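You operate a simulated robot arm through the tools that you are given. There is no shell and no other tool.

You are at the controls of a simulated robot arm. One attempt, no reset.

JOB
Press the yellow zero button two times. Then take the carton from the top of the high grey table and leave it on the seat of the test stand. Then take the bag on the middle of the side bench and put it away on the top of the high bench. Then take the blue block and put it on top of the grey module. Then open the pads drawer, take the teal tray from the top of the island bench and put it in the inside of the pads drawer and shut the drawer again. Then fetch the tub with the latest date from the top of the island bench and set it on the top of the high grey table. Then open the cloths drawer, take the green puck from the long blue tray and put it in the inside of the cloths drawer, then shut the drawer. Then press the yellow reset button three times. Then push the right sink door shut. Then take the deep green tray and put it on the top of the short grey table. Do these in the order given. Set down upright: bag, tub.
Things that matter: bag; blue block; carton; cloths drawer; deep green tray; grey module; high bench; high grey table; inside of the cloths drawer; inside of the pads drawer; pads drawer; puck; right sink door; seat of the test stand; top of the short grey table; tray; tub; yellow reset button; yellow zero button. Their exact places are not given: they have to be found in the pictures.

The check looks at the end state, three seconds after you hand in, the way a careful person would. Anything else that was tipped, shoved, dropped, spilled or broken makes it a failure.

ROBOT AND FRAMES
A 7-joint arm with a vacuum gripper on a trunk, on a base that drives. Base frame: it is fixed to the floor where the robot stands at the start and does not move with it; the origin is under the middle of the robot, x ahead of it, y to its left, z up. Units: mm, degrees, N and s.
With the tool pointing down near the work surface it reaches from about 140 to 640 mm from the robot's upright axis, wherever it stands. Its first joint turns from -115.0 to 115.0 degrees. Places, roughly: bag [1250, 500, 1000]; blue block (5x5x2 cm) [3700, -3300, 800]; carton [2750, -250, 1000]; cloths drawer [1900, -7300, 600]; deep green tray [1250, -2750, 750]; grey module [6000, -2250, 750]; high bench [4900, -5900, 900]; high grey table [3300, -600, 800]; inside of the cloths drawer [1800, -7300, 600]; inside of the pads drawer [2300, -7600, 600]; pads drawer [2400, -7600, 600]; puck [2250, -5750, 750]; right sink door [3100, -7500, 400]; seat of the test stand (23x18 cm) [5360, -1780, 840]; top of the short grey table [6000, -2100, 700]; tray [3000, -3500, 750]; tub [3250, -4000, 750]; yellow reset button [2500, -7600, 800]; yellow zero button [2800, -400, 900]. Payload 2.55 kg.
Tool frame: the origin (TCP) lies in the middle of the cups' lips, and z points out of the cups. The gripper has 1 cup of 44 mm across, covering 44 by 44 mm (tool x, y); the bellows give 20 mm. With the vacuum on, a cup seals on a smooth face that it is pressed against (1 to 4 N); it does not hold porous or soft things. The pull reaches 55 N.
Orientation is that of the tool frame in the base frame, as a unit quaternion [x, y, z, w]. With the cups facing straight down, the tool's x points along the base's -x, its y along +y and its z along -z.

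CONTROLS
- The arm moves only by the tool play_rows. Its argument "series" is a list of rows, each a list of 7 numbers: the vacuum: 1 switches it on, 0 off, then the shift along the tool's x, y, z in units of 30 mm (1.0 is 30 mm), then the turn, a rotation vector about the tool's x, y, z in units of 5 degrees (1.0 is 5 degrees). In form: [[valve, x, y, z, wx, wy, wz], ...]. A call has 1 to 20 rows; each row shifts and turns the commanded pose from where the row before left it, along the tool's axes as they then stand. A call with a number of a shift or a turn outside -1 to 1 is refused whole. A row lasts 0.2 s, in which the tool goes at most 50 mm and 8.6 degrees; a call with a longer step from one row to the next is refused whole, and so is a gripper value outside its range. A pose out of reach is approached as far as the arm can. The call stops where the force on the tool passes 40 N (or 10 N more than at its start, if that is more) or the arm is blocked; 0.2 s more then pass. The pull builds up within a second once a cup has sealed. Time passes only in rows, and 0.2 s behind the last, so rows that do not move give it time. It gives the time, the measured TCP pose, the force on the tool (base axes) and the pull of the vacuum at its end, in the units of the frame above (readings bear some noise), with the torque about the TCP (base axes, N m) and any sound that the robot's microphone picked up.
- Cameras (640 x 400 px; columns grow to the right, rows downward): "scene" is now at [22.7, 180.1, 1786.8]; the picture's right is [0.04, -1.00, 0.00], its down [-0.69, -0.03, -0.72] and it looks along [0.72, 0.03, -0.69] (base axes); focal length 250 px, centre (320, 200). "wrist" rides on the gripper at [81, 6, -173] in the tool frame; the picture's right is [-0.08, 1.00, 0.00], its down [-0.89, -0.07, -0.45] and it looks along [-0.44, -0.04, 0.90] (tool axes); focal length 256 px, centre (320, 200).
- get_image(camera): a new picture of that camera. No time passes.
- slide_trunk(by): slides the trunk up (or, below 0, down) by that many mm; the arm and the scene camera ride with it, the base frame stays. It gives what a move gives, with no picture.
- roll_base(legs): drives the robot by 1 to 6 legs, each [ahead, left, turn to the left] in mm, mm and degrees, along the robot's own axes; the way and the turn of a leg run together, so that a leg with both is an arc; at most 1500 mm and 180 degrees a leg. The arm and the cameras ride along, it lands a little off, and it stops where it bumps. It gives what a move gives.
- pan_tilt(pan, tilt): turns the head with the scene camera to pan (to the left, within 155 degrees either way) and tilt (down, from -29 to 69), counted from straight ahead of the robot. It gives what a move gives.
- measure_at(camera, pixels): for up to 12 pixels [column, row] of the newest picture of that camera ("zoom" is the newest enlarged one), the place [x, y, z] in the base frame of the surface seen there, good to about 2 mm. No time passes.
- zoom(camera, box): a new picture of the part [left, top, right, bottom] of that camera's present view, enlarged. No time passes.
- sign_off(): hands the job in; it is judged then, once.

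Switch the vacuum off and draw the arm clear of the work before you hand the job in, unless the task says otherwise.

The tools are called after "Emit:" by a JSON object that holds its "name" and its "arguments". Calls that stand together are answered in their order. play_rows: Moves the arm, as the interface text tells. Its arguments: {"type":"object","properties":{"series":{"type":"array","items":{"type":"array","items":{"type":"number"}}}},"required":["series"]} The other tools are called the same way: slide_trunk (by) slides the trunk up or down; roll_base (legs) drives the base; pan_tilt (pan, tilt) turns the head that bears the scene camera; get_image (camera) takes a picture; measure_at (camera, pixels) gives the place of the surface under pixels of a picture; zoom (camera, box) takes an enlarged picture of a part of a camera's view; sign_off () hands the job in.

At the start:

```text
t: 0.0
tcp_pos: [407.2, -23.2, 1199.0]
ee_rot: [0.0, 1.0, 0.0, 0.0]
wrist_force: [0.3, 0.2, -0.4]
wrist_torque: [-0.01, -0.02, -0.01]
pull: 0.0
trunk travel left (down, up): [-875.0, 115.0]
robot x, y, heading: [0.7, -1.1, -0.0]
head pan, tilt: [2.1, 43.8]
```

scene: 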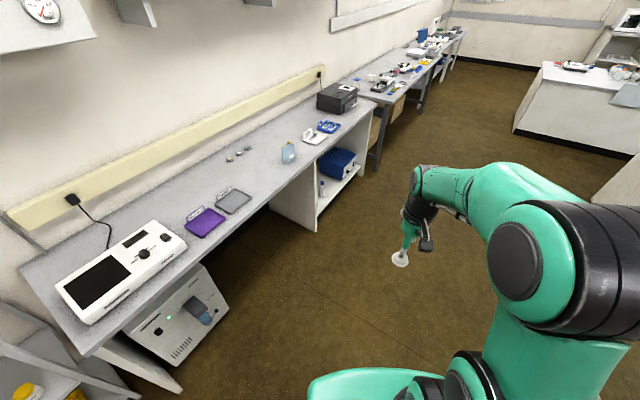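
wrist: 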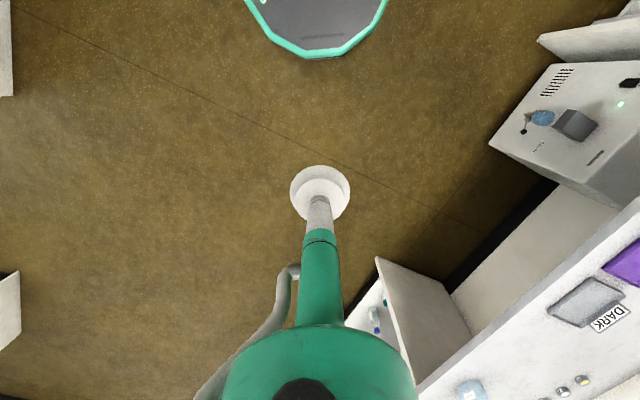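

The first pictures show the side bench at the left with the bag at about (288,152). I look around with the head to find the high grey table and the zero button.

Emit:
{"name": "pan_tilt", "arguments": {"pan": 0, "tilt": 20}}

Emit:
{"name": "get_image", "arguments": {"camera": "scene"}}

Emit:
{"name": "pan_tilt", "arguments": {"pan": -60, "tilt": 20}}

Emit:
{"name": "get_image", "arguments": {"camera": "scene"}}

Emit:
{"name": "pan_tilt", "arguments": {"pan": -120, "tilt": 25}}

Emit:
{"name": "get_image", "arguments": {"camera": "scene"}}

Emit:
{"name": "pan_tilt", "arguments": {"pan": 90, "tilt": 30}}

Emit:
{"name": "get_image", "arguments": {"camera": "scene"}}

```text
t: 0.9
tcp_pos: [406.1, -22.9, 1199.1]
ee_rot: [0.001, 1.0, 0.0, 0.001]
wrist_force: [0.0, 0.3, 0.3]
wrist_torque: [-0.01, 0.0, 0.02]
pull: 0.0
trunk travel left (down, up): [-875.0, 115.0]
robot x, y, heading: [2.1, 1.3, 0.1]
head pan, tilt: [0.0, 20.0]
```

```text
taken
```

scene: 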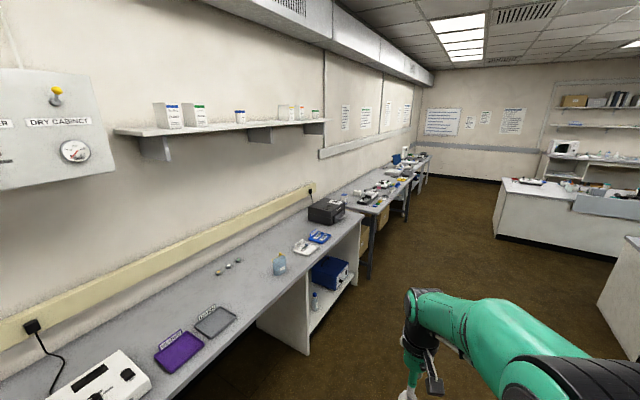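

```text
t: 2.2
tcp_pos: [407.7, -22.8, 1199.2]
ee_rot: [0.0, 1.0, 0.0, -0.001]
wrist_force: [0.3, 0.4, -0.1]
wrist_torque: [0.04, 0.01, 0.0]
pull: 0.1
trunk travel left (down, up): [-875.0, 115.0]
robot x, y, heading: [-1.2, 3.5, -0.1]
head pan, tilt: [-60.0, 20.0]
```

```text
taken
```

scene: 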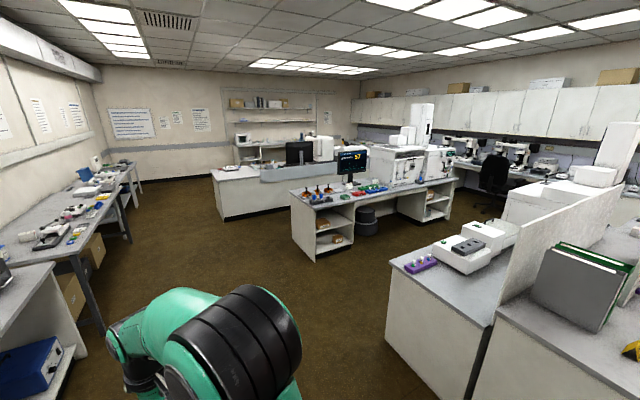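

```text
t: 3.5
tcp_pos: [409.1, -23.5, 1200.0]
ee_rot: [0.001, 1.0, 0.0, -0.001]
wrist_force: [0.1, 0.1, -0.9]
wrist_torque: [-0.01, -0.01, -0.03]
pull: 0.0
trunk travel left (down, up): [-875.0, 115.0]
robot x, y, heading: [-2.3, -0.8, -0.2]
head pan, tilt: [-120.0, 25.0]
```

```text
taken
```

scene: 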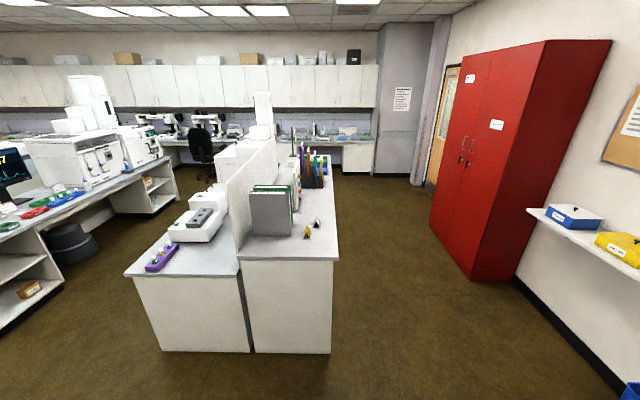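

```text
t: 6.5
tcp_pos: [407.5, -24.0, 1199.6]
ee_rot: [0.0, 1.0, 0.0, 0.001]
wrist_force: [-0.2, 0.0, 0.0]
wrist_torque: [0.0, -0.05, -0.04]
pull: 0.1
trunk travel left (down, up): [-875.0, 115.0]
robot x, y, heading: [-0.9, -0.4, -0.0]
head pan, tilt: [90.0, 30.0]
```

```text
taken
```

scene: 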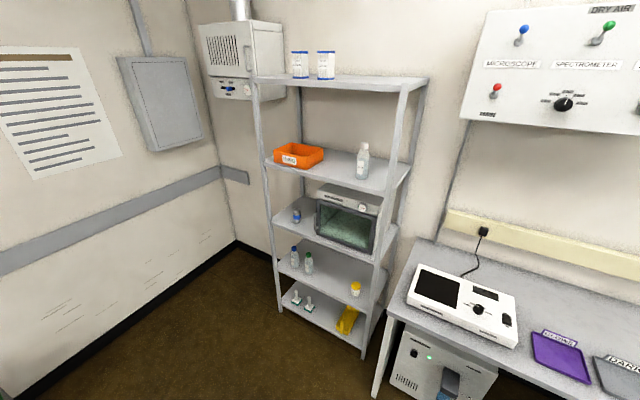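

The room is rotated against the base frame. I take an image toward the left benches and measure points for layout.

Emit:
{"name": "pan_tilt", "arguments": {"pan": -10, "tilt": 20}}

Emit:
{"name": "get_image", "arguments": {"camera": "scene"}}

Emit:
{"name": "zoom", "arguments": {"camera": "scene", "box": [240, 100, 440, 225]}}

```text
t: 8.3
tcp_pos: [407.7, -24.2, 1200.1]
ee_rot: [0.0, 1.0, 0.0, 0.0]
wrist_force: [0.0, 0.0, -0.2]
wrist_torque: [-0.04, -0.01, -0.02]
pull: 0.0
trunk travel left (down, up): [-875.0, 115.0]
robot x, y, heading: [0.5, -1.2, -0.1]
head pan, tilt: [-10.0, 20.0]
```

```text
taken
```

scene: 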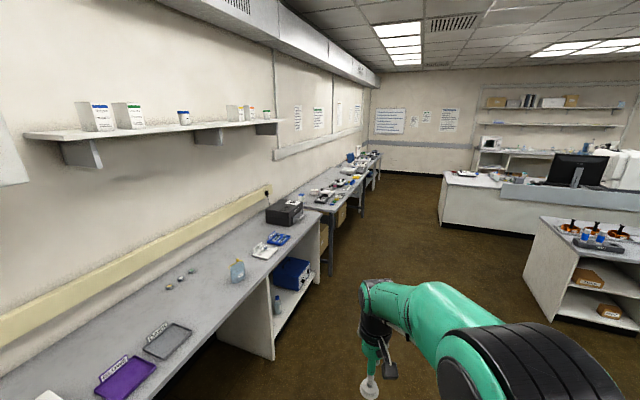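

```text
3.20 times, centred on (340, 162) of scene
```

zoom: 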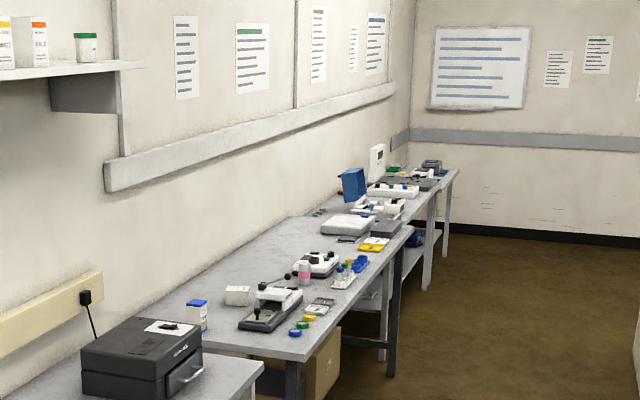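

I measure the benches' edges, the bag and the objects on the high grey table in this zoom.

Emit:
{"name": "measure_at", "arguments": {"camera": "scene", "pixels": [[238, 272], [275, 358], [318, 240], [170, 345], [266, 185], [300, 195], [440, 220], [525, 280], [540, 220], [362, 160], [520, 150], [145, 310]]}}

Emit:
{"name": "measure_at", "arguments": {"camera": "zoom", "pixels": [[240, 357], [165, 325], [305, 360], [237, 294], [294, 333], [265, 310], [318, 264], [355, 185], [345, 225], [412, 228], [310, 318], [196, 315]]}}

```text
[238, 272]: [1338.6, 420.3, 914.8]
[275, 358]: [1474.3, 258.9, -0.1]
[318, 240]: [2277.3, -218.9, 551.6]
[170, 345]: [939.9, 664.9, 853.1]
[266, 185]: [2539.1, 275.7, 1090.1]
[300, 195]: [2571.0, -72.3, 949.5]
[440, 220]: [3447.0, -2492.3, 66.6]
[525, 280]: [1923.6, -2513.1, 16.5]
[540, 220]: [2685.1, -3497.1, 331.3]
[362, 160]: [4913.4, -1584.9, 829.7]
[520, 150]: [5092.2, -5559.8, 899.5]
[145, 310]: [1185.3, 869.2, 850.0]
```

```text
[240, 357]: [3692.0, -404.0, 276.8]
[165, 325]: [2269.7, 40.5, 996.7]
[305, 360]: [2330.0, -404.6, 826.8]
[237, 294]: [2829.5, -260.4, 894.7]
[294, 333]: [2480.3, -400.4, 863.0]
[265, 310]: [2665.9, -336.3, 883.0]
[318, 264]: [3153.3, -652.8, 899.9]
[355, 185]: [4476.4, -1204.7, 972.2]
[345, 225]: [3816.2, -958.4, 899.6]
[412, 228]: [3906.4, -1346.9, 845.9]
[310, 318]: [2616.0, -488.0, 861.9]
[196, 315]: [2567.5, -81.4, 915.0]
```

The high grey table runs from about (2330,-404) to (3900,-1350), along a direction of about -31°. I drive to stand in front of it near the button and carton, facing the table.

Emit:
{"name": "roll_base", "arguments": {"legs": [[1150, -500, 0], [1150, -500, 0], [0, 0, 59]]}}

Emit:
{"name": "pan_tilt", "arguments": {"pan": 0, "tilt": 40}}

Emit:
{"name": "get_image", "arguments": {"camera": "scene"}}

Emit:
{"name": "get_image", "arguments": {"camera": "wrist"}}

```text
t: 23.1
tcp_pos: [2478.9, -718.7, 1199.6]
ee_rot: [-0.486, 0.874, 0.0, 0.0]
wrist_force: [-1.0, -0.4, -0.5]
wrist_torque: [-0.01, -0.02, -0.01]
pull: 0.1
trunk travel left (down, up): [-875.0, 115.0]
robot x, y, heading: [2239.0, -1052.6, 58.0]
head pan, tilt: [-10.0, 20.0]
```

```text
t: 23.9
tcp_pos: [2479.1, -719.5, 1199.8]
ee_rot: [-0.487, 0.873, -0.001, 0.0]
wrist_force: [-1.2, 0.4, -0.4]
wrist_torque: [-0.01, 0.01, 0.01]
pull: 0.2
trunk travel left (down, up): [-875.0, 115.0]
robot x, y, heading: [2242.1, -1053.7, 58.4]
head pan, tilt: [0.0, 40.0]
```

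```text
taken
```

scene: 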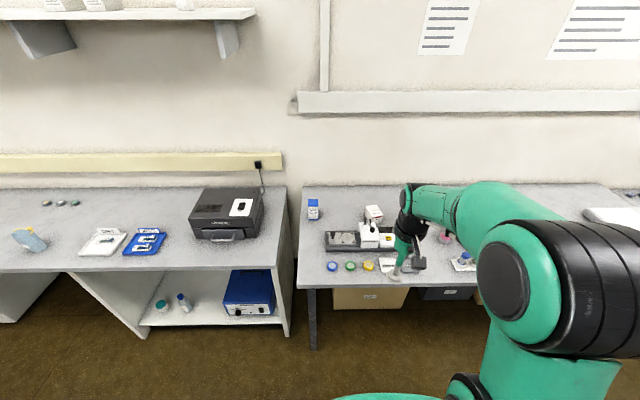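

```text
taken
```

wrist: 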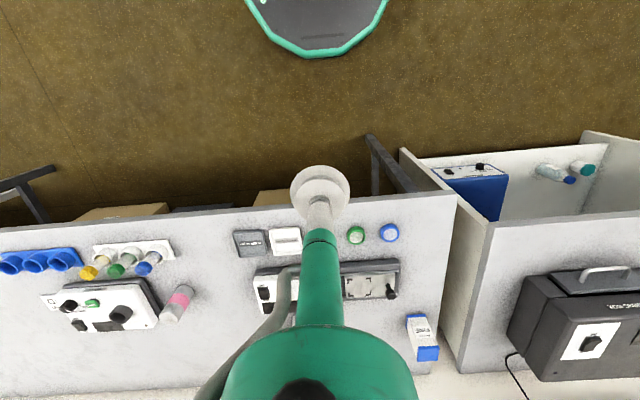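

The robot faces the table squarely. I zoom in on the table items near (300-480, 190-290).

Emit:
{"name": "zoom", "arguments": {"camera": "scene", "box": [290, 180, 490, 305]}}

Emit:
{"name": "zoom", "arguments": {"camera": "wrist", "box": [220, 200, 460, 350]}}

```text
3.20 times, centred on (390, 242) of scene
```

zoom: 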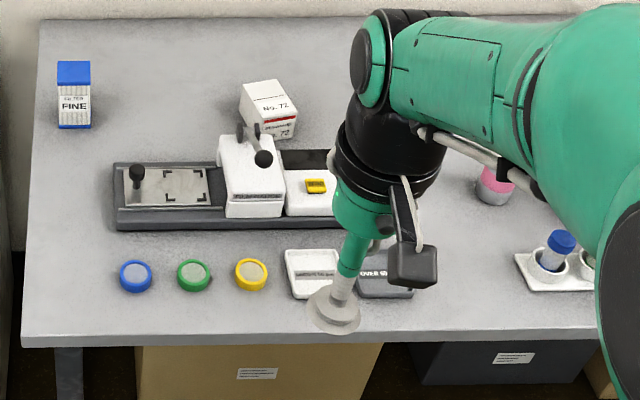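

```text
2.67 times, centred on (340, 275) of wrist
```

zoom: 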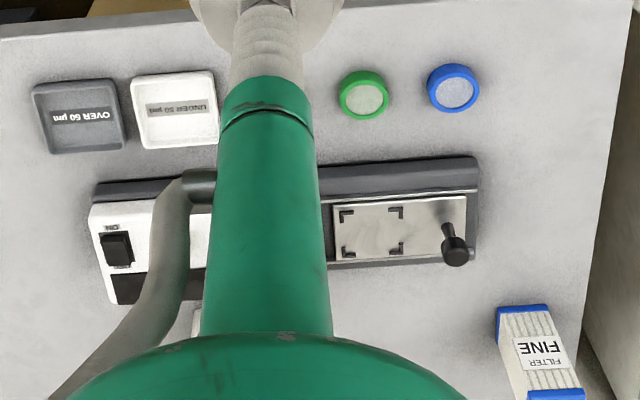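

The yellow rectangle at (317,186) on the instrument looks like the zero button, and the "No. 72" box at (268,108) like the carton. I measure them all.

Emit:
{"name": "zoom", "arguments": {"camera": "scene", "box": [320, 195, 440, 270]}}

Emit:
{"name": "measure_at", "arguments": {"camera": "scene", "pixels": [[389, 238], [373, 210], [374, 219], [366, 207], [380, 207], [331, 266], [350, 266], [368, 266], [388, 266], [313, 201], [313, 212], [320, 287]]}}

```text
5.33 times, centred on (380, 232) of scene
```

zoom: 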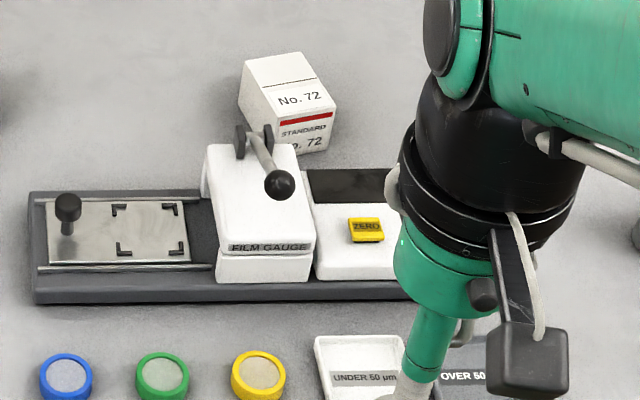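

```text
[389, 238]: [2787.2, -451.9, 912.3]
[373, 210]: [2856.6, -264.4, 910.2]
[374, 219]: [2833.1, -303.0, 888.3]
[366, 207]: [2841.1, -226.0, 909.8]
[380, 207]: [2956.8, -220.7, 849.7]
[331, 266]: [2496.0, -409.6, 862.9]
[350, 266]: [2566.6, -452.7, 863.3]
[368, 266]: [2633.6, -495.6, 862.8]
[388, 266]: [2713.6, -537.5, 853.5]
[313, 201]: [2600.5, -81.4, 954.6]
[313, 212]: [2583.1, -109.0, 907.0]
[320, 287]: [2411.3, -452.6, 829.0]
```

The zoom shows the ZERO label on the button at (366,230). I measure its face and the panel around it to get slope and height, plus the carton's top corners.

Emit:
{"name": "measure_at", "arguments": {"camera": "zoom", "pixels": [[355, 222], [378, 222], [355, 236], [378, 236], [366, 229], [335, 212], [335, 255], [378, 255], [245, 62], [303, 55], [275, 118], [333, 112]]}}

Emit:
{"name": "measure_at", "arguments": {"camera": "scene", "pixels": [[340, 220], [300, 190], [420, 215], [500, 290], [595, 187], [303, 286]]}}

```text
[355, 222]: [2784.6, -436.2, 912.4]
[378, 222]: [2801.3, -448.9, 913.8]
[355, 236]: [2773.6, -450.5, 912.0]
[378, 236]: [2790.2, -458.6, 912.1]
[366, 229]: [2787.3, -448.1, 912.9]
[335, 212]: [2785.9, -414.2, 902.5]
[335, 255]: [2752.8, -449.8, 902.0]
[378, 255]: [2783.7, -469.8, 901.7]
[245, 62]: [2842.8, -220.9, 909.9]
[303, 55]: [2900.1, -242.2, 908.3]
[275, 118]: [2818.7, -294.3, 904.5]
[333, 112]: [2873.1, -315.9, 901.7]
```

```text
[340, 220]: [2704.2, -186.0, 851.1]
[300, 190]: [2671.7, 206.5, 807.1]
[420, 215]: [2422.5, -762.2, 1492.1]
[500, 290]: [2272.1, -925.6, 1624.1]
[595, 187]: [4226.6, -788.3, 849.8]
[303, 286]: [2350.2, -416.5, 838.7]
```

Button top is z≈912 at (2787,-448), and the carton top z≈908 near (2858,-268). I look down to see the robot's base and how close it can get.

Emit:
{"name": "pan_tilt", "arguments": {"pan": 0, "tilt": 69}}

Emit:
{"name": "get_image", "arguments": {"camera": "scene"}}

Emit:
{"name": "pan_tilt", "arguments": {"pan": -90, "tilt": 60}}

Emit:
{"name": "get_image", "arguments": {"camera": "scene"}}

```text
t: 24.8
tcp_pos: [2478.3, -718.5, 1199.1]
ee_rot: [-0.487, 0.874, 0.0, 0.001]
wrist_force: [0.5, 1.0, 0.3]
wrist_torque: [-0.01, 0.0, -0.04]
pull: 0.0
trunk travel left (down, up): [-875.0, 115.0]
robot x, y, heading: [2245.2, -1051.0, 58.2]
head pan, tilt: [0.0, 68.8]
```

```text
taken
```

scene: 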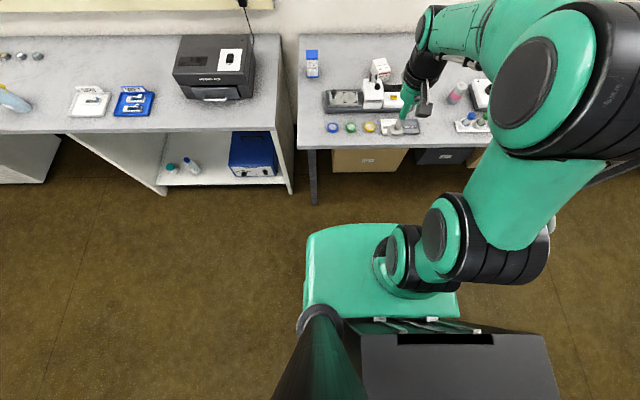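

```text
t: 26.5
tcp_pos: [2478.4, -720.2, 1198.1]
ee_rot: [-0.486, 0.874, 0.001, 0.0]
wrist_force: [0.5, 1.0, 0.4]
wrist_torque: [0.0, 0.0, -0.02]
pull: 0.0
trunk travel left (down, up): [-875.0, 115.0]
robot x, y, heading: [2242.9, -1053.0, 58.2]
head pan, tilt: [-90.0, 60.0]
```

```text
taken
```

scene: 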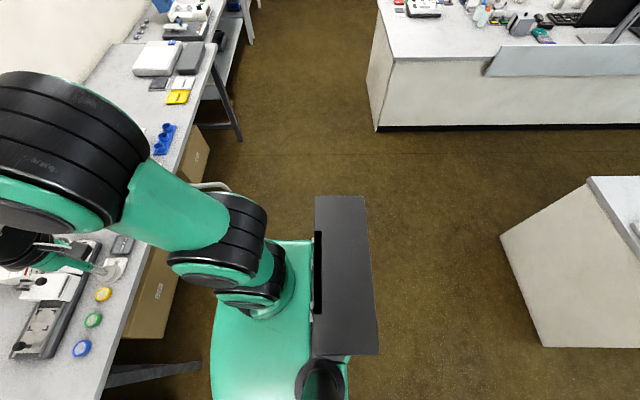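

I measure the green base plate's edges and the arm column in this view.

Emit:
{"name": "measure_at", "arguments": {"camera": "scene", "pixels": [[214, 350], [225, 320], [300, 245], [255, 395], [280, 380], [340, 395], [345, 280], [345, 200], [370, 350], [275, 280], [235, 215], [140, 330]]}}

```text
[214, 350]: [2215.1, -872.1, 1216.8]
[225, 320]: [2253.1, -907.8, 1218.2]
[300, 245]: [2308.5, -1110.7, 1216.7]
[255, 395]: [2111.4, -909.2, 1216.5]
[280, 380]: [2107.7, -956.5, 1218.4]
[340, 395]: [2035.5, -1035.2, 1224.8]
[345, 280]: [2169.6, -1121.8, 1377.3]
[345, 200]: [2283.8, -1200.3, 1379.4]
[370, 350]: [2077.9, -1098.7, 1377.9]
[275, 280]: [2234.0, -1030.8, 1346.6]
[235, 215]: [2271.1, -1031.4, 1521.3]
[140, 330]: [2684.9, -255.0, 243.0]
```

The plate at z≈1217 is the trunk's carriage. In the wrist picture the dark shape with a green rim at the top (315,55) seems to be the base on the floor; I measure it.

Emit:
{"name": "measure_at", "arguments": {"camera": "wrist", "pixels": [[318, 55], [318, 20], [262, 25], [382, 20], [345, 52], [285, 45], [180, 225], [270, 200], [405, 190], [372, 138]]}}

```text
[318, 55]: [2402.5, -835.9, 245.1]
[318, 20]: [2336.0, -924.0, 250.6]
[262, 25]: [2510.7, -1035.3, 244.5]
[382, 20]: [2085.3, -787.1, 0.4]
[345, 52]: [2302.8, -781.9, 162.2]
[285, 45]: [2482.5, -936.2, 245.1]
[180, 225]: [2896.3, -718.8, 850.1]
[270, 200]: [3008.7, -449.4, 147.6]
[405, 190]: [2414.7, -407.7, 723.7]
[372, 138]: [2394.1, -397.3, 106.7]
```

The base is about 270 mm in radius and 250 mm high, and there is free room under the table. The table edge is 600 ahead, the button 802 and the carton 994, so I drive 400 ahead and 130 to the right.

Emit:
{"name": "roll_base", "arguments": {"legs": [[400, -130, 0]]}}

Emit:
{"name": "pan_tilt", "arguments": {"pan": -25, "tilt": 50}}

Emit:
{"name": "get_image", "arguments": {"camera": "scene"}}

Emit:
{"name": "get_image", "arguments": {"camera": "wrist"}}

```text
t: 29.1
tcp_pos: [2804.9, -455.9, 1199.0]
ee_rot: [-0.483, 0.875, -0.001, 0.0]
wrist_force: [-0.4, 1.2, 0.2]
wrist_torque: [-0.01, -0.01, -0.02]
pull: 0.0
trunk travel left (down, up): [-875.0, 115.0]
robot x, y, heading: [2565.7, -790.6, 57.4]
head pan, tilt: [-90.0, 60.0]
```

```text
t: 30.4
tcp_pos: [2805.3, -457.0, 1200.2]
ee_rot: [-0.483, 0.876, 0.0, -0.001]
wrist_force: [-0.5, 0.8, 1.0]
wrist_torque: [0.03, 0.0, 0.0]
pull: 0.0
trunk travel left (down, up): [-875.0, 115.0]
robot x, y, heading: [2564.6, -787.4, 57.8]
head pan, tilt: [-25.0, 50.0]
```

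```text
taken
```

scene: 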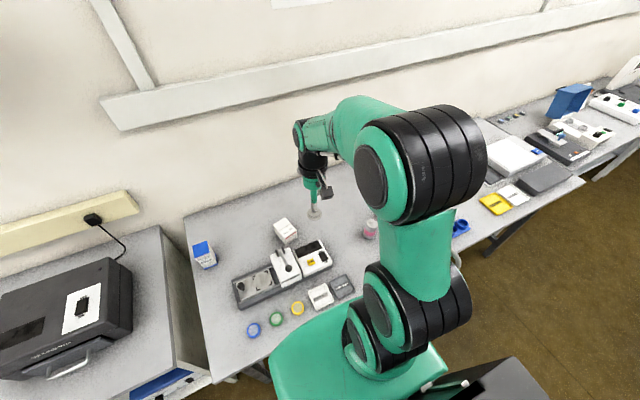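

```text
taken
```

wrist: 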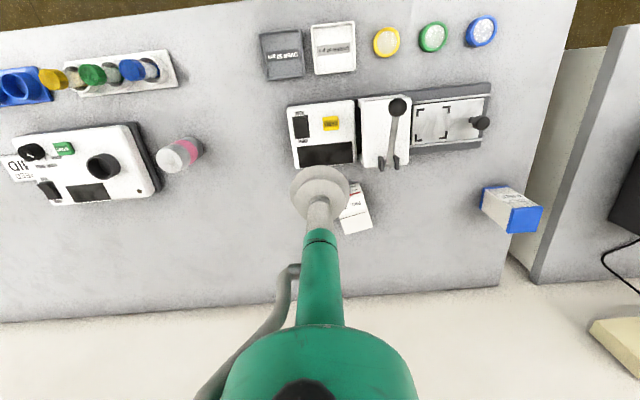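

The tool is nearly above the ZERO button now, seen at (330,123) in the wrist view. I remeasure the button from here.

Emit:
{"name": "zoom", "arguments": {"camera": "wrist", "box": [280, 90, 420, 178]}}

Emit:
{"name": "measure_at", "arguments": {"camera": "wrist", "pixels": [[330, 123], [324, 118], [337, 118], [324, 129], [337, 129], [398, 107], [302, 123], [366, 120], [354, 207], [345, 195], [362, 192]]}}

```text
4.55 times, centred on (350, 134) of wrist
```

zoom: 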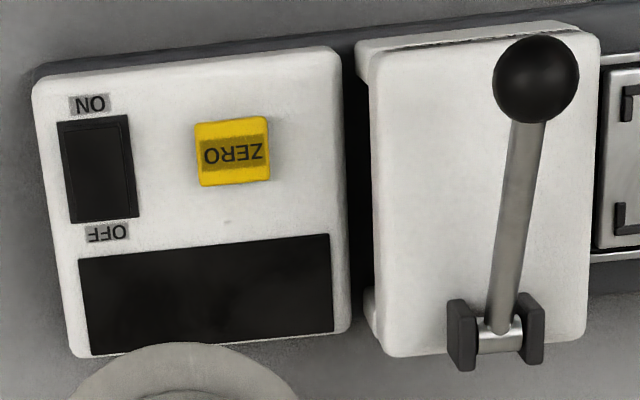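

```text
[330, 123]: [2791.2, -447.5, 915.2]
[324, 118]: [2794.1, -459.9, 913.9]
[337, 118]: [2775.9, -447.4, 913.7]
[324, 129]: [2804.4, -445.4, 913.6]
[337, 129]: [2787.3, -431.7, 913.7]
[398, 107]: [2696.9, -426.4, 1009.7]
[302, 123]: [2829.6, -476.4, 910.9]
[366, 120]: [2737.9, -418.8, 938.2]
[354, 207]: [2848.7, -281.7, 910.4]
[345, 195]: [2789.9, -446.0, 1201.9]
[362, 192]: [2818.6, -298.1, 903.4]
```

The button centre is (2790,-446,914). I shift the tool about 19 mm left and descend to roughly 30 mm above it.

Emit:
{"name": "play_rows", "arguments": {"series": [[0, -0.04, 0.62, 1, 0, 0, 0], [0, 0, 0, 1, 0, 0, 0], [0, 0, 0, 1, 0, 0, 0], [0, 0, 0, 1, 0, 0, 0], [0, 0, 0, 1, 0, 0, 0], [0, 0, 0, 1, 0, 0, 0], [0, 0, 0, 1, 0, 0, 0], [0, 0, 0, 1, 0, 0, 0], [0, 0, 0, 0.6, 0, 0, 0], [0, 0, 0, 0, 0, 0, 0], [0, 0, 0, 0, 0, 0, 0]]}}

Emit:
{"name": "get_image", "arguments": {"camera": "wrist"}}

Emit:
{"name": "zoom", "arguments": {"camera": "scene", "box": [220, 150, 400, 330]}}

```text
t: 32.8
tcp_pos: [2789.6, -442.9, 941.9]
ee_rot: [-0.483, 0.876, 0.0, -0.001]
wrist_force: [-0.8, -0.4, -0.1]
wrist_torque: [-0.01, -0.03, 0.01]
pull: 0.1
trunk travel left (down, up): [-875.0, 115.0]
robot x, y, heading: [2568.9, -790.3, 57.7]
head pan, tilt: [-25.0, 50.0]
```

```text
taken
```

wrist: 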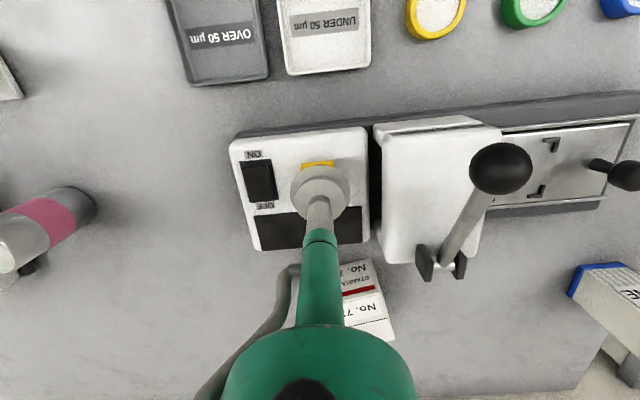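

```text
2.22 times, centred on (310, 240) of scene
```

zoom: 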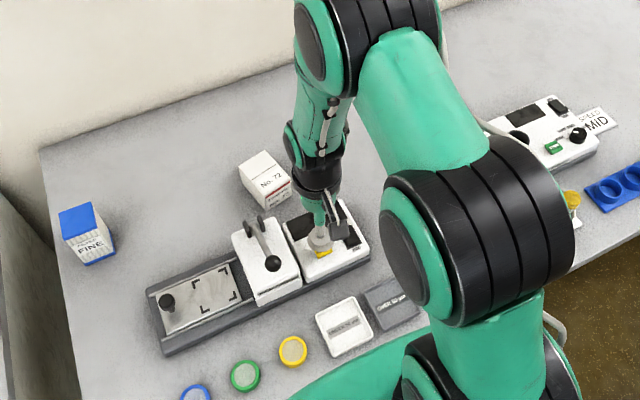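

The cup is just above the button (yellow seen at (318,165) as expected by parallax). I descend gently to touch it, reading the force.

Emit:
{"name": "play_rows", "arguments": {"series": [[0, 0.08, -0.07, 0.5, 0, 0, 0], [0, 0, 0, 0.4, 0, 0, 0], [0, 0, 0, 0.2, 0, 0, 0], [0, 0, 0, 0, 0, 0, 0]]}}

```text
t: 33.8
tcp_pos: [2790.3, -447.5, 908.2]
ee_rot: [-0.483, 0.876, 0.0, 0.0]
wrist_force: [0.3, -1.1, -0.6]
wrist_torque: [-0.01, 0.01, 0.02]
pull: 0.1
trunk travel left (down, up): [-875.0, 115.0]
robot x, y, heading: [2563.9, -788.8, 57.8]
head pan, tilt: [-25.0, 50.0]
```

No noticeable force yet at 908; I continue down in small steps, reading each.

Emit:
{"name": "play_rows", "arguments": {"series": [[0, 0, 0, 0.1, 0, 0, 0], [0, 0, 0, 0, 0, 0, 0]]}}

Emit:
{"name": "zoom", "arguments": {"camera": "wrist", "box": [220, 100, 420, 225]}}

```text
t: 34.4
tcp_pos: [2790.4, -448.0, 906.2]
ee_rot: [-0.482, 0.876, 0.0, 0.001]
wrist_force: [0.2, -0.4, -0.7]
wrist_torque: [0.0, 0.03, 0.03]
pull: 0.2
trunk travel left (down, up): [-875.0, 115.0]
robot x, y, heading: [2566.5, -788.9, 57.6]
head pan, tilt: [-25.0, 50.0]
```

```text
3.20 times, centred on (320, 162) of wrist
```

zoom: 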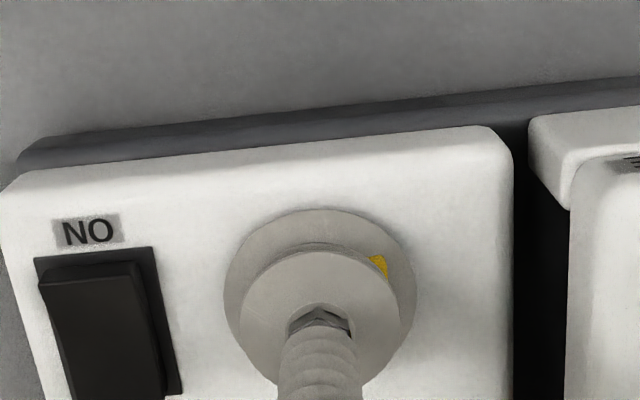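

The cup covers the button (a bit of yellow pokes through at right). Force still nothing; continue down slowly.

Emit:
{"name": "play_rows", "arguments": {"series": [[0, 0, 0, 0.1, 0, 0, 0], [0, 0, 0, 0.1, 0, 0, 0], [0, 0, 0, 0, 0, 0, 0]]}}

```text
t: 35.2
tcp_pos: [2789.1, -447.1, 899.6]
ee_rot: [-0.482, 0.876, 0.0, 0.0]
wrist_force: [0.3, 0.7, 0.8]
wrist_torque: [0.0, 0.0, -0.01]
pull: 0.1
trunk travel left (down, up): [-875.0, 115.0]
robot x, y, heading: [2568.0, -790.1, 57.7]
head pan, tilt: [-25.0, 50.0]
```

Emit:
{"name": "play_rows", "arguments": {"series": [[0, 0, 0, 0.1, 0, 0, 0], [0, 0, 0, 0.1, 0, 0, 0], [0, 0, 0, 0, 0, 0, 0]]}}

Emit:
{"name": "zoom", "arguments": {"camera": "wrist", "box": [220, 100, 420, 225]}}

```text
t: 36.0
tcp_pos: [2790.7, -447.7, 893.7]
ee_rot: [-0.482, 0.876, 0.0, 0.001]
wrist_force: [-0.3, 1.9, 1.7]
wrist_torque: [-0.07, -0.02, -0.02]
pull: 0.1
trunk travel left (down, up): [-875.0, 115.0]
robot x, y, heading: [2566.4, -787.8, 57.4]
head pan, tilt: [-25.0, 50.0]
```

```text
3.20 times, centred on (320, 162) of wrist
```

zoom: 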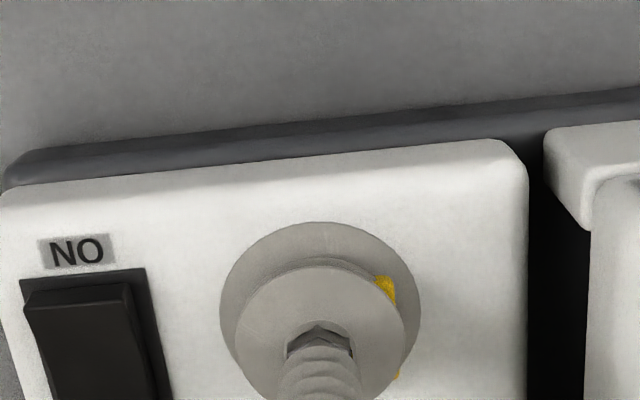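

Emit:
{"name": "play_rows", "arguments": {"series": [[0, 0, 0.1, 0.1, 0, 0, 0], [0, 0, 0, 0.1, 0, 0, 0], [0, 0, 0, 0, 0, 0, 0]]}}

```text
t: 36.8
tcp_pos: [2789.4, -448.2, 887.6]
ee_rot: [-0.482, 0.876, 0.001, 0.001]
wrist_force: [6.2, 0.5, 3.0]
wrist_torque: [-0.06, 0.21, 0.0]
pull: 0.1
trunk travel left (down, up): [-875.0, 115.0]
robot x, y, heading: [2564.2, -786.6, 57.3]
head pan, tilt: [-25.0, 50.0]
```

A sideways force appeared, so I back off upward and look again at the button before pressing further.

Emit:
{"name": "play_rows", "arguments": {"series": [[0, 0, -0.1, -0.2, 0, 0, 0], [0, 0, 0, -0.5, 0, 0, 0], [0, 0, 0, -1, 0, 0, 0], [0, 0, 0, -1, 0, 0, 0], [0, 0, 0, -0.5, 0, 0, 0], [0, 0, 0, 0, 0, 0, 0], [0, 0, 0, 0, 0, 0, 0]]}}

Emit:
{"name": "get_image", "arguments": {"camera": "wrist"}}

Emit:
{"name": "measure_at", "arguments": {"camera": "wrist", "pixels": [[320, 150], [310, 150], [330, 150], [320, 155], [320, 145], [300, 150], [345, 150]]}}

```text
t: 38.4
tcp_pos: [2791.4, -449.2, 984.7]
ee_rot: [-0.483, 0.876, -0.001, 0.0]
wrist_force: [-0.1, -0.2, -0.1]
wrist_torque: [-0.02, -0.03, 0.01]
pull: 0.0
trunk travel left (down, up): [-875.0, 115.0]
robot x, y, heading: [2565.2, -788.9, 57.7]
head pan, tilt: [-25.0, 50.0]
```

```text
taken
```

wrist: 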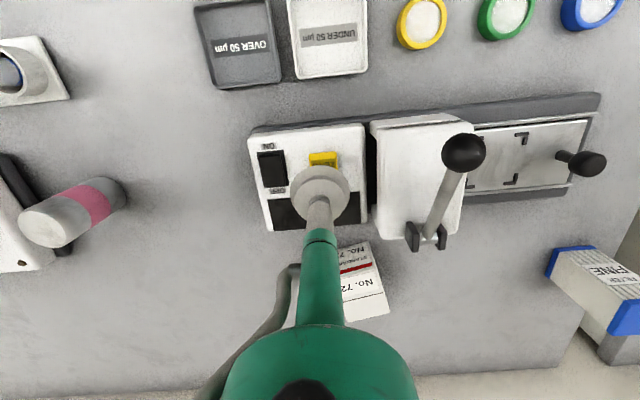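

```text
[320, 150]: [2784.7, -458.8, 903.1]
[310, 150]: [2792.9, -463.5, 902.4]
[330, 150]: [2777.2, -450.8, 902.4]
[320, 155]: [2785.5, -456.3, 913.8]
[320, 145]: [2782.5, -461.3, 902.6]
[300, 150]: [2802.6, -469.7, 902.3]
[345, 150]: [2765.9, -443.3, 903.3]
```

Emit:
{"name": "zoom", "arguments": {"camera": "wrist", "box": [270, 125, 370, 188]}}

```text
6.35 times, centred on (320, 156) of wrist
```

zoom: 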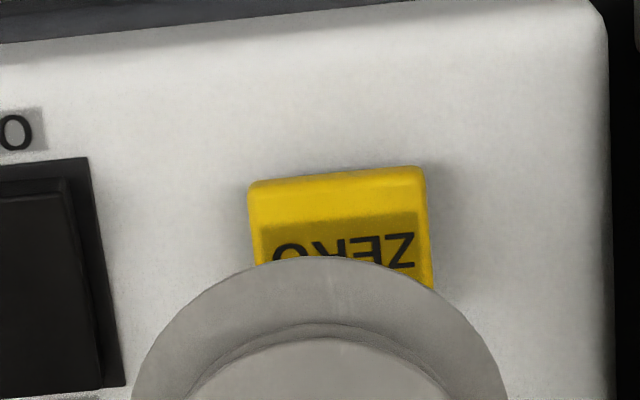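

Emit:
{"name": "measure_at", "arguments": {"camera": "zoom", "pixels": [[262, 200], [415, 188], [425, 260], [262, 240], [340, 195], [60, 170], [20, 180], [95, 260], [600, 100]]}}

```text
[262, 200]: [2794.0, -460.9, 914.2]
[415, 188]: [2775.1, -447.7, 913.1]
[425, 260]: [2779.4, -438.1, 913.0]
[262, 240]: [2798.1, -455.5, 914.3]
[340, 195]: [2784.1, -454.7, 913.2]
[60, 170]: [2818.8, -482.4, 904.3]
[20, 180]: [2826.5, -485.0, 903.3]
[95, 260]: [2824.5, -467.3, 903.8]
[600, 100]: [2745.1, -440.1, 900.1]
```

The tool is centred on the button within 2 mm, so it was simply not pressed hard enough. I go straight down again and press further without a sideways shift.

Emit:
{"name": "play_rows", "arguments": {"series": [[0, 0.02, 0.06, 1, 0, 0, 0], [0, 0, 0, 1, 0, 0, 0], [0, 0, 0, 0.4, 0, 0, 0], [0, 0, 0, 0.4, 0, 0, 0], [0, 0, 0, 0.3, 0, 0, 0], [0, 0, 0, 0.1, 0, 0, 0], [0, 0, 0, 0.1, 0, 0, 0], [0, 0, 0, 0, 0, 0, 0]]}}

Emit:
{"name": "play_rows", "arguments": {"series": [[0, 0, 0, 0.1, 0, 0, 0], [0, 0, 0, 0.1, 0, 0, 0], [0, 0, 0, 0, 0, 0, 0]]}}

```text
t: 40.2
tcp_pos: [2788.1, -447.7, 883.9]
ee_rot: [-0.483, 0.876, 0.0, 0.0]
wrist_force: [3.9, 3.1, 5.2]
wrist_torque: [-0.12, 0.17, -0.07]
pull: 0.1
trunk travel left (down, up): [-875.0, 115.0]
robot x, y, heading: [2567.9, -789.2, 57.6]
head pan, tilt: [-25.0, 50.0]
```

```text
t: 41.0
tcp_pos: [2789.9, -448.4, 880.0]
ee_rot: [-0.483, 0.876, 0.002, 0.004]
wrist_force: [4.1, 1.1, 35.6]
wrist_torque: [-0.06, 0.15, -0.05]
pull: 0.1
trunk travel left (down, up): [-875.0, 115.0]
robot x, y, heading: [2565.2, -791.2, 57.7]
head pan, tilt: [-25.0, 50.0]
```

The force curve starts at 903 and bottoms at 881, which matches the panel (902) rather than the button: the cup's rim surrounds the small button. I lift off and will press with the rim instead; first I look at the gauge.

Emit:
{"name": "play_rows", "arguments": {"series": [[0, 0, 0, -0.3, 0, 0, 0], [0, 0, 0, -0.7, 0, 0, 0], [0, 0, 0, -1, 0, 0, 0], [0, 0, 0, -1, 0, 0, 0], [0, 0, 0, -0.5, 0, 0, 0], [0, 0, 0, 0, 0, 0, 0], [0, 0, 0, 0, 0, 0, 0]]}}

Emit:
{"name": "get_image", "arguments": {"camera": "wrist"}}

Emit:
{"name": "zoom", "arguments": {"camera": "wrist", "box": [230, 110, 390, 240]}}

```text
t: 42.6
tcp_pos: [2788.9, -448.5, 984.7]
ee_rot: [-0.483, 0.876, 0.0, 0.0]
wrist_force: [0.0, -0.6, -0.5]
wrist_torque: [-0.01, 0.02, 0.06]
pull: 0.1
trunk travel left (down, up): [-875.0, 115.0]
robot x, y, heading: [2570.3, -788.3, 57.5]
head pan, tilt: [-25.0, 50.0]
```

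```text
taken
```

wrist: 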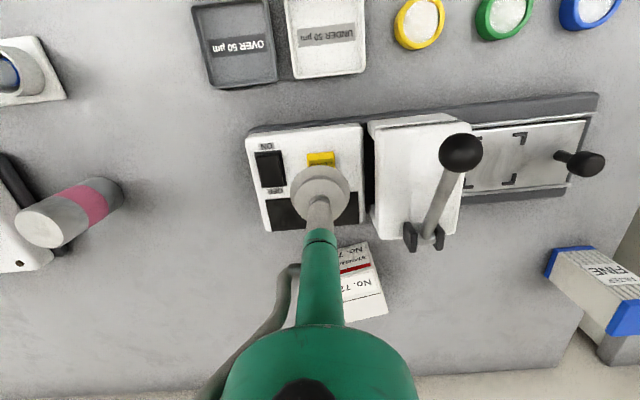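

```text
3.08 times, centred on (310, 175) of wrist
```

zoom: 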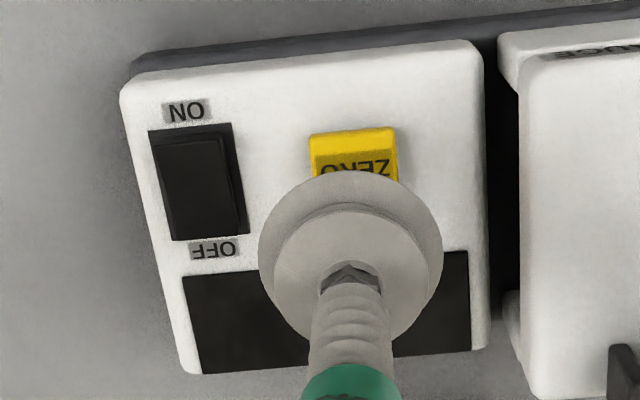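

The gauge has not moved. I offset the cup 21 mm toward the robot and tilt 20° so the far rim leads, then descend to just above the button.

Emit:
{"name": "play_rows", "arguments": {"series": [[0, 0.69, 0, 0, 0, 0, 0], [0, 0, 0, 0, 0, 1, 0], [0, 0, 0, 0, 0, 1, 0], [0, 0, 0, 0, 0, 1, 0], [0, 0, 0, 0, 0, 1, 0], [0, -0.313, 0, 0.861, 0, 0, 0], [0, -0.313, 0, 0.861, 0, 0, 0], [0, 0, 0, 0, 0, 0, 0], [0, 0, 0, 0, 0, 0, 0]]}}

Emit:
{"name": "zoom", "arguments": {"camera": "wrist", "box": [230, 110, 390, 240]}}

Emit:
{"name": "zoom", "arguments": {"camera": "scene", "box": [270, 170, 370, 280]}}

```text
t: 44.6
tcp_pos: [2778.7, -466.7, 928.3]
ee_rot: [-0.475, 0.863, -0.084, -0.153]
wrist_force: [-0.8, 0.1, -0.2]
wrist_torque: [0.02, 0.0, 0.0]
pull: 0.0
trunk travel left (down, up): [-875.0, 115.0]
robot x, y, heading: [2567.4, -786.9, 57.7]
head pan, tilt: [-25.0, 50.0]
```

```text
3.08 times, centred on (310, 175) of wrist
```

zoom: 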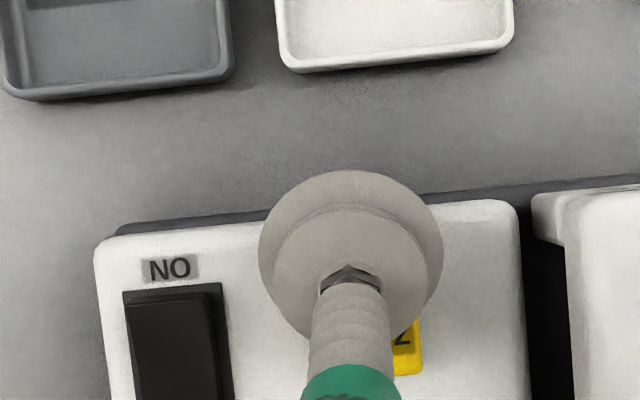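

```text
3.64 times, centred on (320, 225) of scene
```

zoom: 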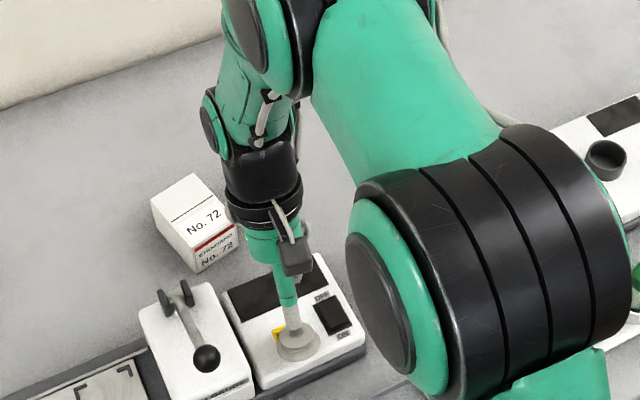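

Rim point is over the button centre. I press down in 3 mm steps.

Emit:
{"name": "play_rows", "arguments": {"series": [[0, -0.08, 0, 0.22, 0, 0, 0], [0, -0.034, 0, 0.094, 0, 0, 0], [0, -0.034, 0, 0.094, 0, 0, 0], [0, 0, 0, 0, 0, 0, 0]]}}

Emit:
{"name": "play_rows", "arguments": {"series": [[0, -0.034, 0, 0.094, 0, 0, 0], [0, -0.034, 0, 0.094, 0, 0, 0], [0, 0, 0, 0, 0, 0, 0]]}}

```text
t: 45.6
tcp_pos: [2778.4, -466.2, 914.8]
ee_rot: [-0.475, 0.863, -0.083, -0.151]
wrist_force: [0.5, 0.0, 0.3]
wrist_torque: [0.04, 0.0, 0.04]
pull: 0.1
trunk travel left (down, up): [-875.0, 115.0]
robot x, y, heading: [2562.7, -787.9, 57.3]
head pan, tilt: [-25.0, 50.0]
```

```text
t: 46.4
tcp_pos: [2777.3, -465.8, 909.2]
ee_rot: [-0.475, 0.863, -0.084, -0.152]
wrist_force: [-0.7, -1.0, 1.1]
wrist_torque: [0.05, -0.04, 0.0]
pull: 0.1
trunk travel left (down, up): [-875.0, 115.0]
robot x, y, heading: [2567.5, -788.2, 57.7]
head pan, tilt: [-25.0, 50.0]
heard: click
```

A click was heard: first press. I lift 20 mm to release and press again identically.

Emit:
{"name": "play_rows", "arguments": {"series": [[0, 0.114, 0, -0.313, 0, 0, 0], [0, 0.114, 0, -0.313, 0, 0, 0], [0, 0, 0, 0, 0, 0, 0], [0, 0, 0, 0, 0, 0, 0]]}}

Emit:
{"name": "play_rows", "arguments": {"series": [[0, -0.114, 0, 0.313, 0, 0, 0], [0, -0.08, 0, 0.22, 0, 0, 0], [0, -0.034, 0, 0.093, 0, 0, 0], [0, 0, 0, 0, 0, 0, 0]]}}

```text
t: 47.4
tcp_pos: [2776.0, -466.2, 928.5]
ee_rot: [-0.475, 0.862, -0.084, -0.152]
wrist_force: [0.0, 0.6, -0.2]
wrist_torque: [0.01, 0.0, 0.02]
pull: 0.0
trunk travel left (down, up): [-875.0, 115.0]
robot x, y, heading: [2567.6, -787.0, 57.8]
head pan, tilt: [-25.0, 50.0]
```

```text
t: 48.4
tcp_pos: [2776.5, -465.5, 907.9]
ee_rot: [-0.475, 0.862, -0.084, -0.152]
wrist_force: [-0.1, -1.1, 1.6]
wrist_torque: [0.03, -0.06, -0.03]
pull: 0.2
trunk travel left (down, up): [-875.0, 115.0]
robot x, y, heading: [2567.7, -788.2, 57.9]
head pan, tilt: [-25.0, 50.0]
heard: click
```

Second click heard. I lift off, undo the tilt, and look at the display and the carton.

Emit:
{"name": "play_rows", "arguments": {"series": [[0, 0.342, 0, -0.94, 0, 0, 0], [0, 0.342, 0, -0.94, 0, 0, 0], [0, 0.342, 0, -0.94, 0, 0, 0], [0, 0.342, 0, -0.94, 0, 0, 0], [0, 0, 0, 0, 0, -1, 0], [0, 0, 0, 0, 0, -1, 0], [0, 0, 0, 0, 0, -1, 0], [0, 0, 0, 0, 0, -1, 0], [0, 0, 0, 0, 0, 0, 0], [0, 0, 0, 0, 0, 0, 0]]}}

Emit:
{"name": "get_image", "arguments": {"camera": "wrist"}}

Emit:
{"name": "zoom", "arguments": {"camera": "wrist", "box": [270, 100, 430, 280]}}

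```text
t: 50.6
tcp_pos: [2776.8, -464.8, 1028.2]
ee_rot: [-0.483, 0.876, 0.0, 0.0]
wrist_force: [0.1, 0.2, 0.2]
wrist_torque: [-0.02, 0.0, -0.03]
pull: 0.0
trunk travel left (down, up): [-875.0, 115.0]
robot x, y, heading: [2566.9, -787.0, 57.5]
head pan, tilt: [-25.0, 50.0]
```

```text
taken
```

wrist: 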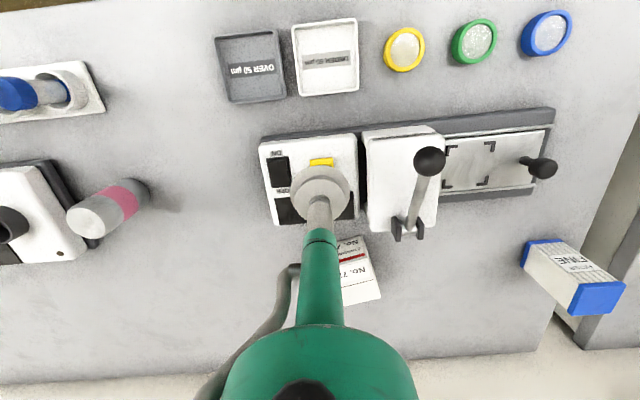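

```text
2.22 times, centred on (350, 190) of wrist
```

zoom: 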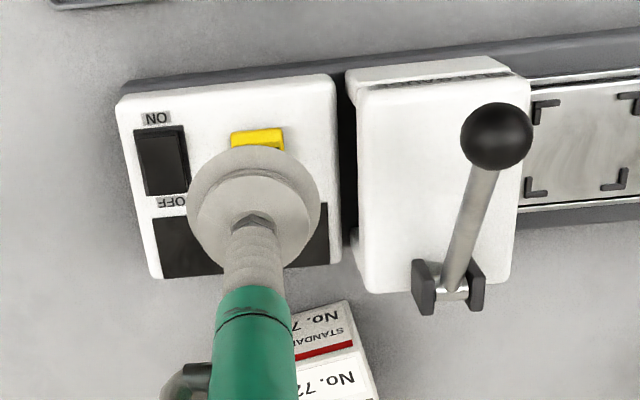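

The carton's top centre is about (2858,-268,908). I move the tool above it: 210 mm ahead and 36 mm left.

Emit:
{"name": "play_rows", "arguments": {"series": [[0, -1, 0.2, 0, 0, 0, 0], [0, -1, 0.2, 0, 0, 0, 0], [0, -1, 0.2, 0, 0, 0, 0], [0, -1, 0.2, 0, 0, 0, 0], [0, -1, 0.2, 0, 0, 0, 0], [0, -1, 0.2, 0, 0, 0, 0], [0, -1, 0, 0, 0, 0, 0], [0, 0, 0, 0, 0, 0, 0], [0, 0, 0, 0, 0, 0, 0]]}}

Emit:
{"name": "get_image", "arguments": {"camera": "wrist"}}

Emit:
{"name": "get_image", "arguments": {"camera": "scene"}}

```text
t: 52.6
tcp_pos: [2858.7, -271.2, 1028.1]
ee_rot: [-0.483, 0.875, 0.001, 0.0]
wrist_force: [0.3, 0.2, -1.2]
wrist_torque: [0.02, 0.0, 0.01]
pull: 0.0
trunk travel left (down, up): [-875.0, 115.0]
robot x, y, heading: [2565.4, -789.5, 57.6]
head pan, tilt: [-25.0, 50.0]
```

```text
taken
```

wrist: 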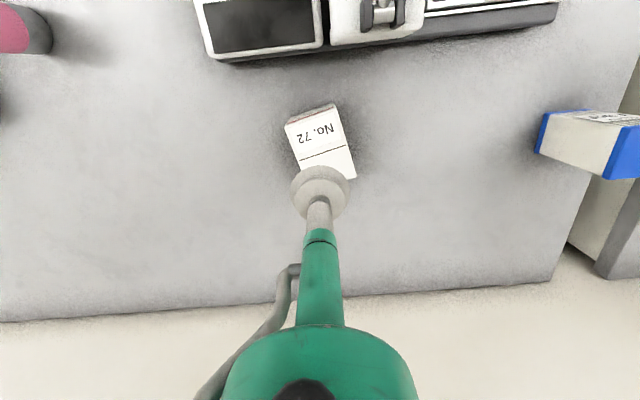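

```text
taken
```

scene: 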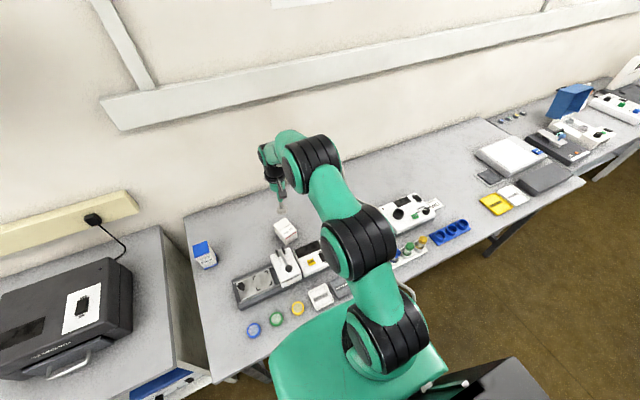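

Carton top seen with corners (287,126), (334,110), (355,174). I measure them to centre the cup.

Emit:
{"name": "measure_at", "arguments": {"camera": "wrist", "pixels": [[289, 127], [333, 113], [353, 173], [303, 168], [320, 140], [330, 103], [346, 168], [319, 193]]}}

```text
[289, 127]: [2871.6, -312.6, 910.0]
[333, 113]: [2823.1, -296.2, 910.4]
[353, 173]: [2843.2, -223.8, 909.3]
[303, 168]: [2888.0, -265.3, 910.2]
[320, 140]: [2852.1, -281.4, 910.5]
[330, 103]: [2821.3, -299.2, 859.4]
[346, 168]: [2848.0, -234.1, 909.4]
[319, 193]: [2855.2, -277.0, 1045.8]
```

Carton top centre is (2858,-268,910). I descend with the vacuum on to press lightly and seal.

Emit:
{"name": "play_rows", "arguments": {"series": [[0, -0.08, 0, 1, 0, 0, 0], [0, 0, 0, 1, 0, 0, 0], [0, 0, 0, 1, 0, 0, 0], [1, 0, 0, 0.7, 0, 0, 0], [1, 0, 0, 0.3, 0, 0, 0], [1, 0, 0, 0.15, 0, 0, 0], [1, 0, 0, 0, 0, 0, 0], [1, 0, 0, 0, 0, 0, 0], [1, 0, 0, 0, 0, 0, 0], [1, 0, 0, 0, 0, 0, 0]]}}

```text
t: 54.8
tcp_pos: [2859.1, -267.4, 907.6]
ee_rot: [-0.482, 0.876, 0.001, 0.003]
wrist_force: [0.3, 1.2, 13.8]
wrist_torque: [-0.14, 0.09, 0.01]
pull: 54.8
trunk travel left (down, up): [-875.0, 115.0]
robot x, y, heading: [2565.2, -785.7, 57.7]
head pan, tilt: [-25.0, 50.0]
```

Sealed with a pull of 55 N. I lift 180 mm.

Emit:
{"name": "play_rows", "arguments": {"series": [[1, 0, 0, -0.3, 0, 0, 0], [1, 0, 0, -0.5, 0, 0, 0], [1, 0, 0, -1, 0, 0, 0], [1, 0, 0, -1, 0, 0, 0], [1, 0, 0, -1, 0, 0, 0], [1, 0, 0, -1, 0, 0, 0], [1, 0, 0, -1, 0, 0, 0], [1, 0, 0, -1, 0, 0, 0], [1, 0, 0, 0, 0, 0, 0], [1, 0, 0, 0, 0, 0, 0]]}}

Emit:
{"name": "get_image", "arguments": {"camera": "wrist"}}

```text
t: 57.0
tcp_pos: [2854.6, -281.5, 1099.3]
ee_rot: [-0.482, 0.876, 0.0, 0.0]
wrist_force: [0.6, -0.1, 0.1]
wrist_torque: [0.02, -0.02, 0.02]
pull: 55.3
out of reach, approached as far as the arm can: row 8
trunk travel left (down, up): [-875.0, 115.0]
robot x, y, heading: [2567.2, -787.4, 57.6]
head pan, tilt: [-25.0, 50.0]
```

```text
taken
```

wrist: 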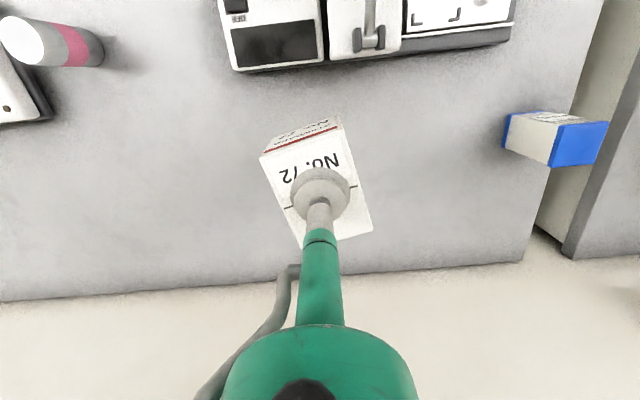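

The carton is held. I retract the arm toward the robot, back the base off from the table, and look right along the aisle toward the test stand.

Emit:
{"name": "play_rows", "arguments": {"series": [[1, 1, 0, 0, 0, 0, 0], [1, 1, 0, 0, 0, 0, 0], [1, 1, 0, 0, 0, 0, 0], [1, 1, 0, 0, 0, 0, 0], [1, 1, 0, 0, 0, 0, 0], [1, 1, 0, 0, 0, 0, 0], [1, 0, 0, 0, 0, 0, 0]]}}

Emit:
{"name": "roll_base", "arguments": {"legs": [[-350, 0, 0]]}}

Emit:
{"name": "pan_tilt", "arguments": {"pan": -75, "tilt": 25}}

Emit:
{"name": "get_image", "arguments": {"camera": "scene"}}

```text
t: 58.6
tcp_pos: [2758.2, -431.7, 1097.6]
ee_rot: [-0.482, 0.876, 0.001, -0.001]
wrist_force: [-1.2, 0.1, -0.6]
wrist_torque: [-0.02, 0.01, -0.01]
pull: 55.2
trunk travel left (down, up): [-875.0, 115.0]
robot x, y, heading: [2568.0, -786.4, 57.6]
head pan, tilt: [-25.0, 50.0]
```

```text
t: 60.8
tcp_pos: [2578.8, -715.6, 1097.4]
ee_rot: [-0.48, 0.877, 0.0, 0.0]
wrist_force: [-0.7, 0.4, -0.9]
wrist_torque: [0.01, 0.04, -0.02]
pull: 55.1
trunk travel left (down, up): [-875.0, 115.0]
robot x, y, heading: [2390.0, -1068.5, 57.5]
head pan, tilt: [-25.0, 50.0]
```

```text
t: 62.0
tcp_pos: [2579.4, -713.3, 1097.9]
ee_rot: [-0.481, 0.877, 0.0, 0.0]
wrist_force: [-0.1, 0.1, -0.8]
wrist_torque: [0.01, 0.02, -0.01]
pull: 55.0
trunk travel left (down, up): [-875.0, 115.0]
robot x, y, heading: [2384.0, -1072.3, 57.4]
head pan, tilt: [-75.0, 25.0]
```

```text
taken
```

scene: 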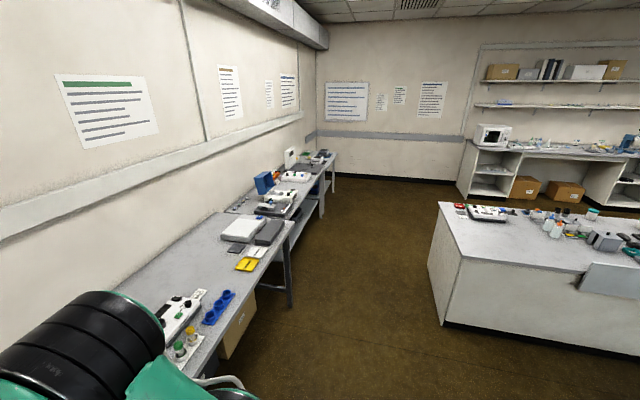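

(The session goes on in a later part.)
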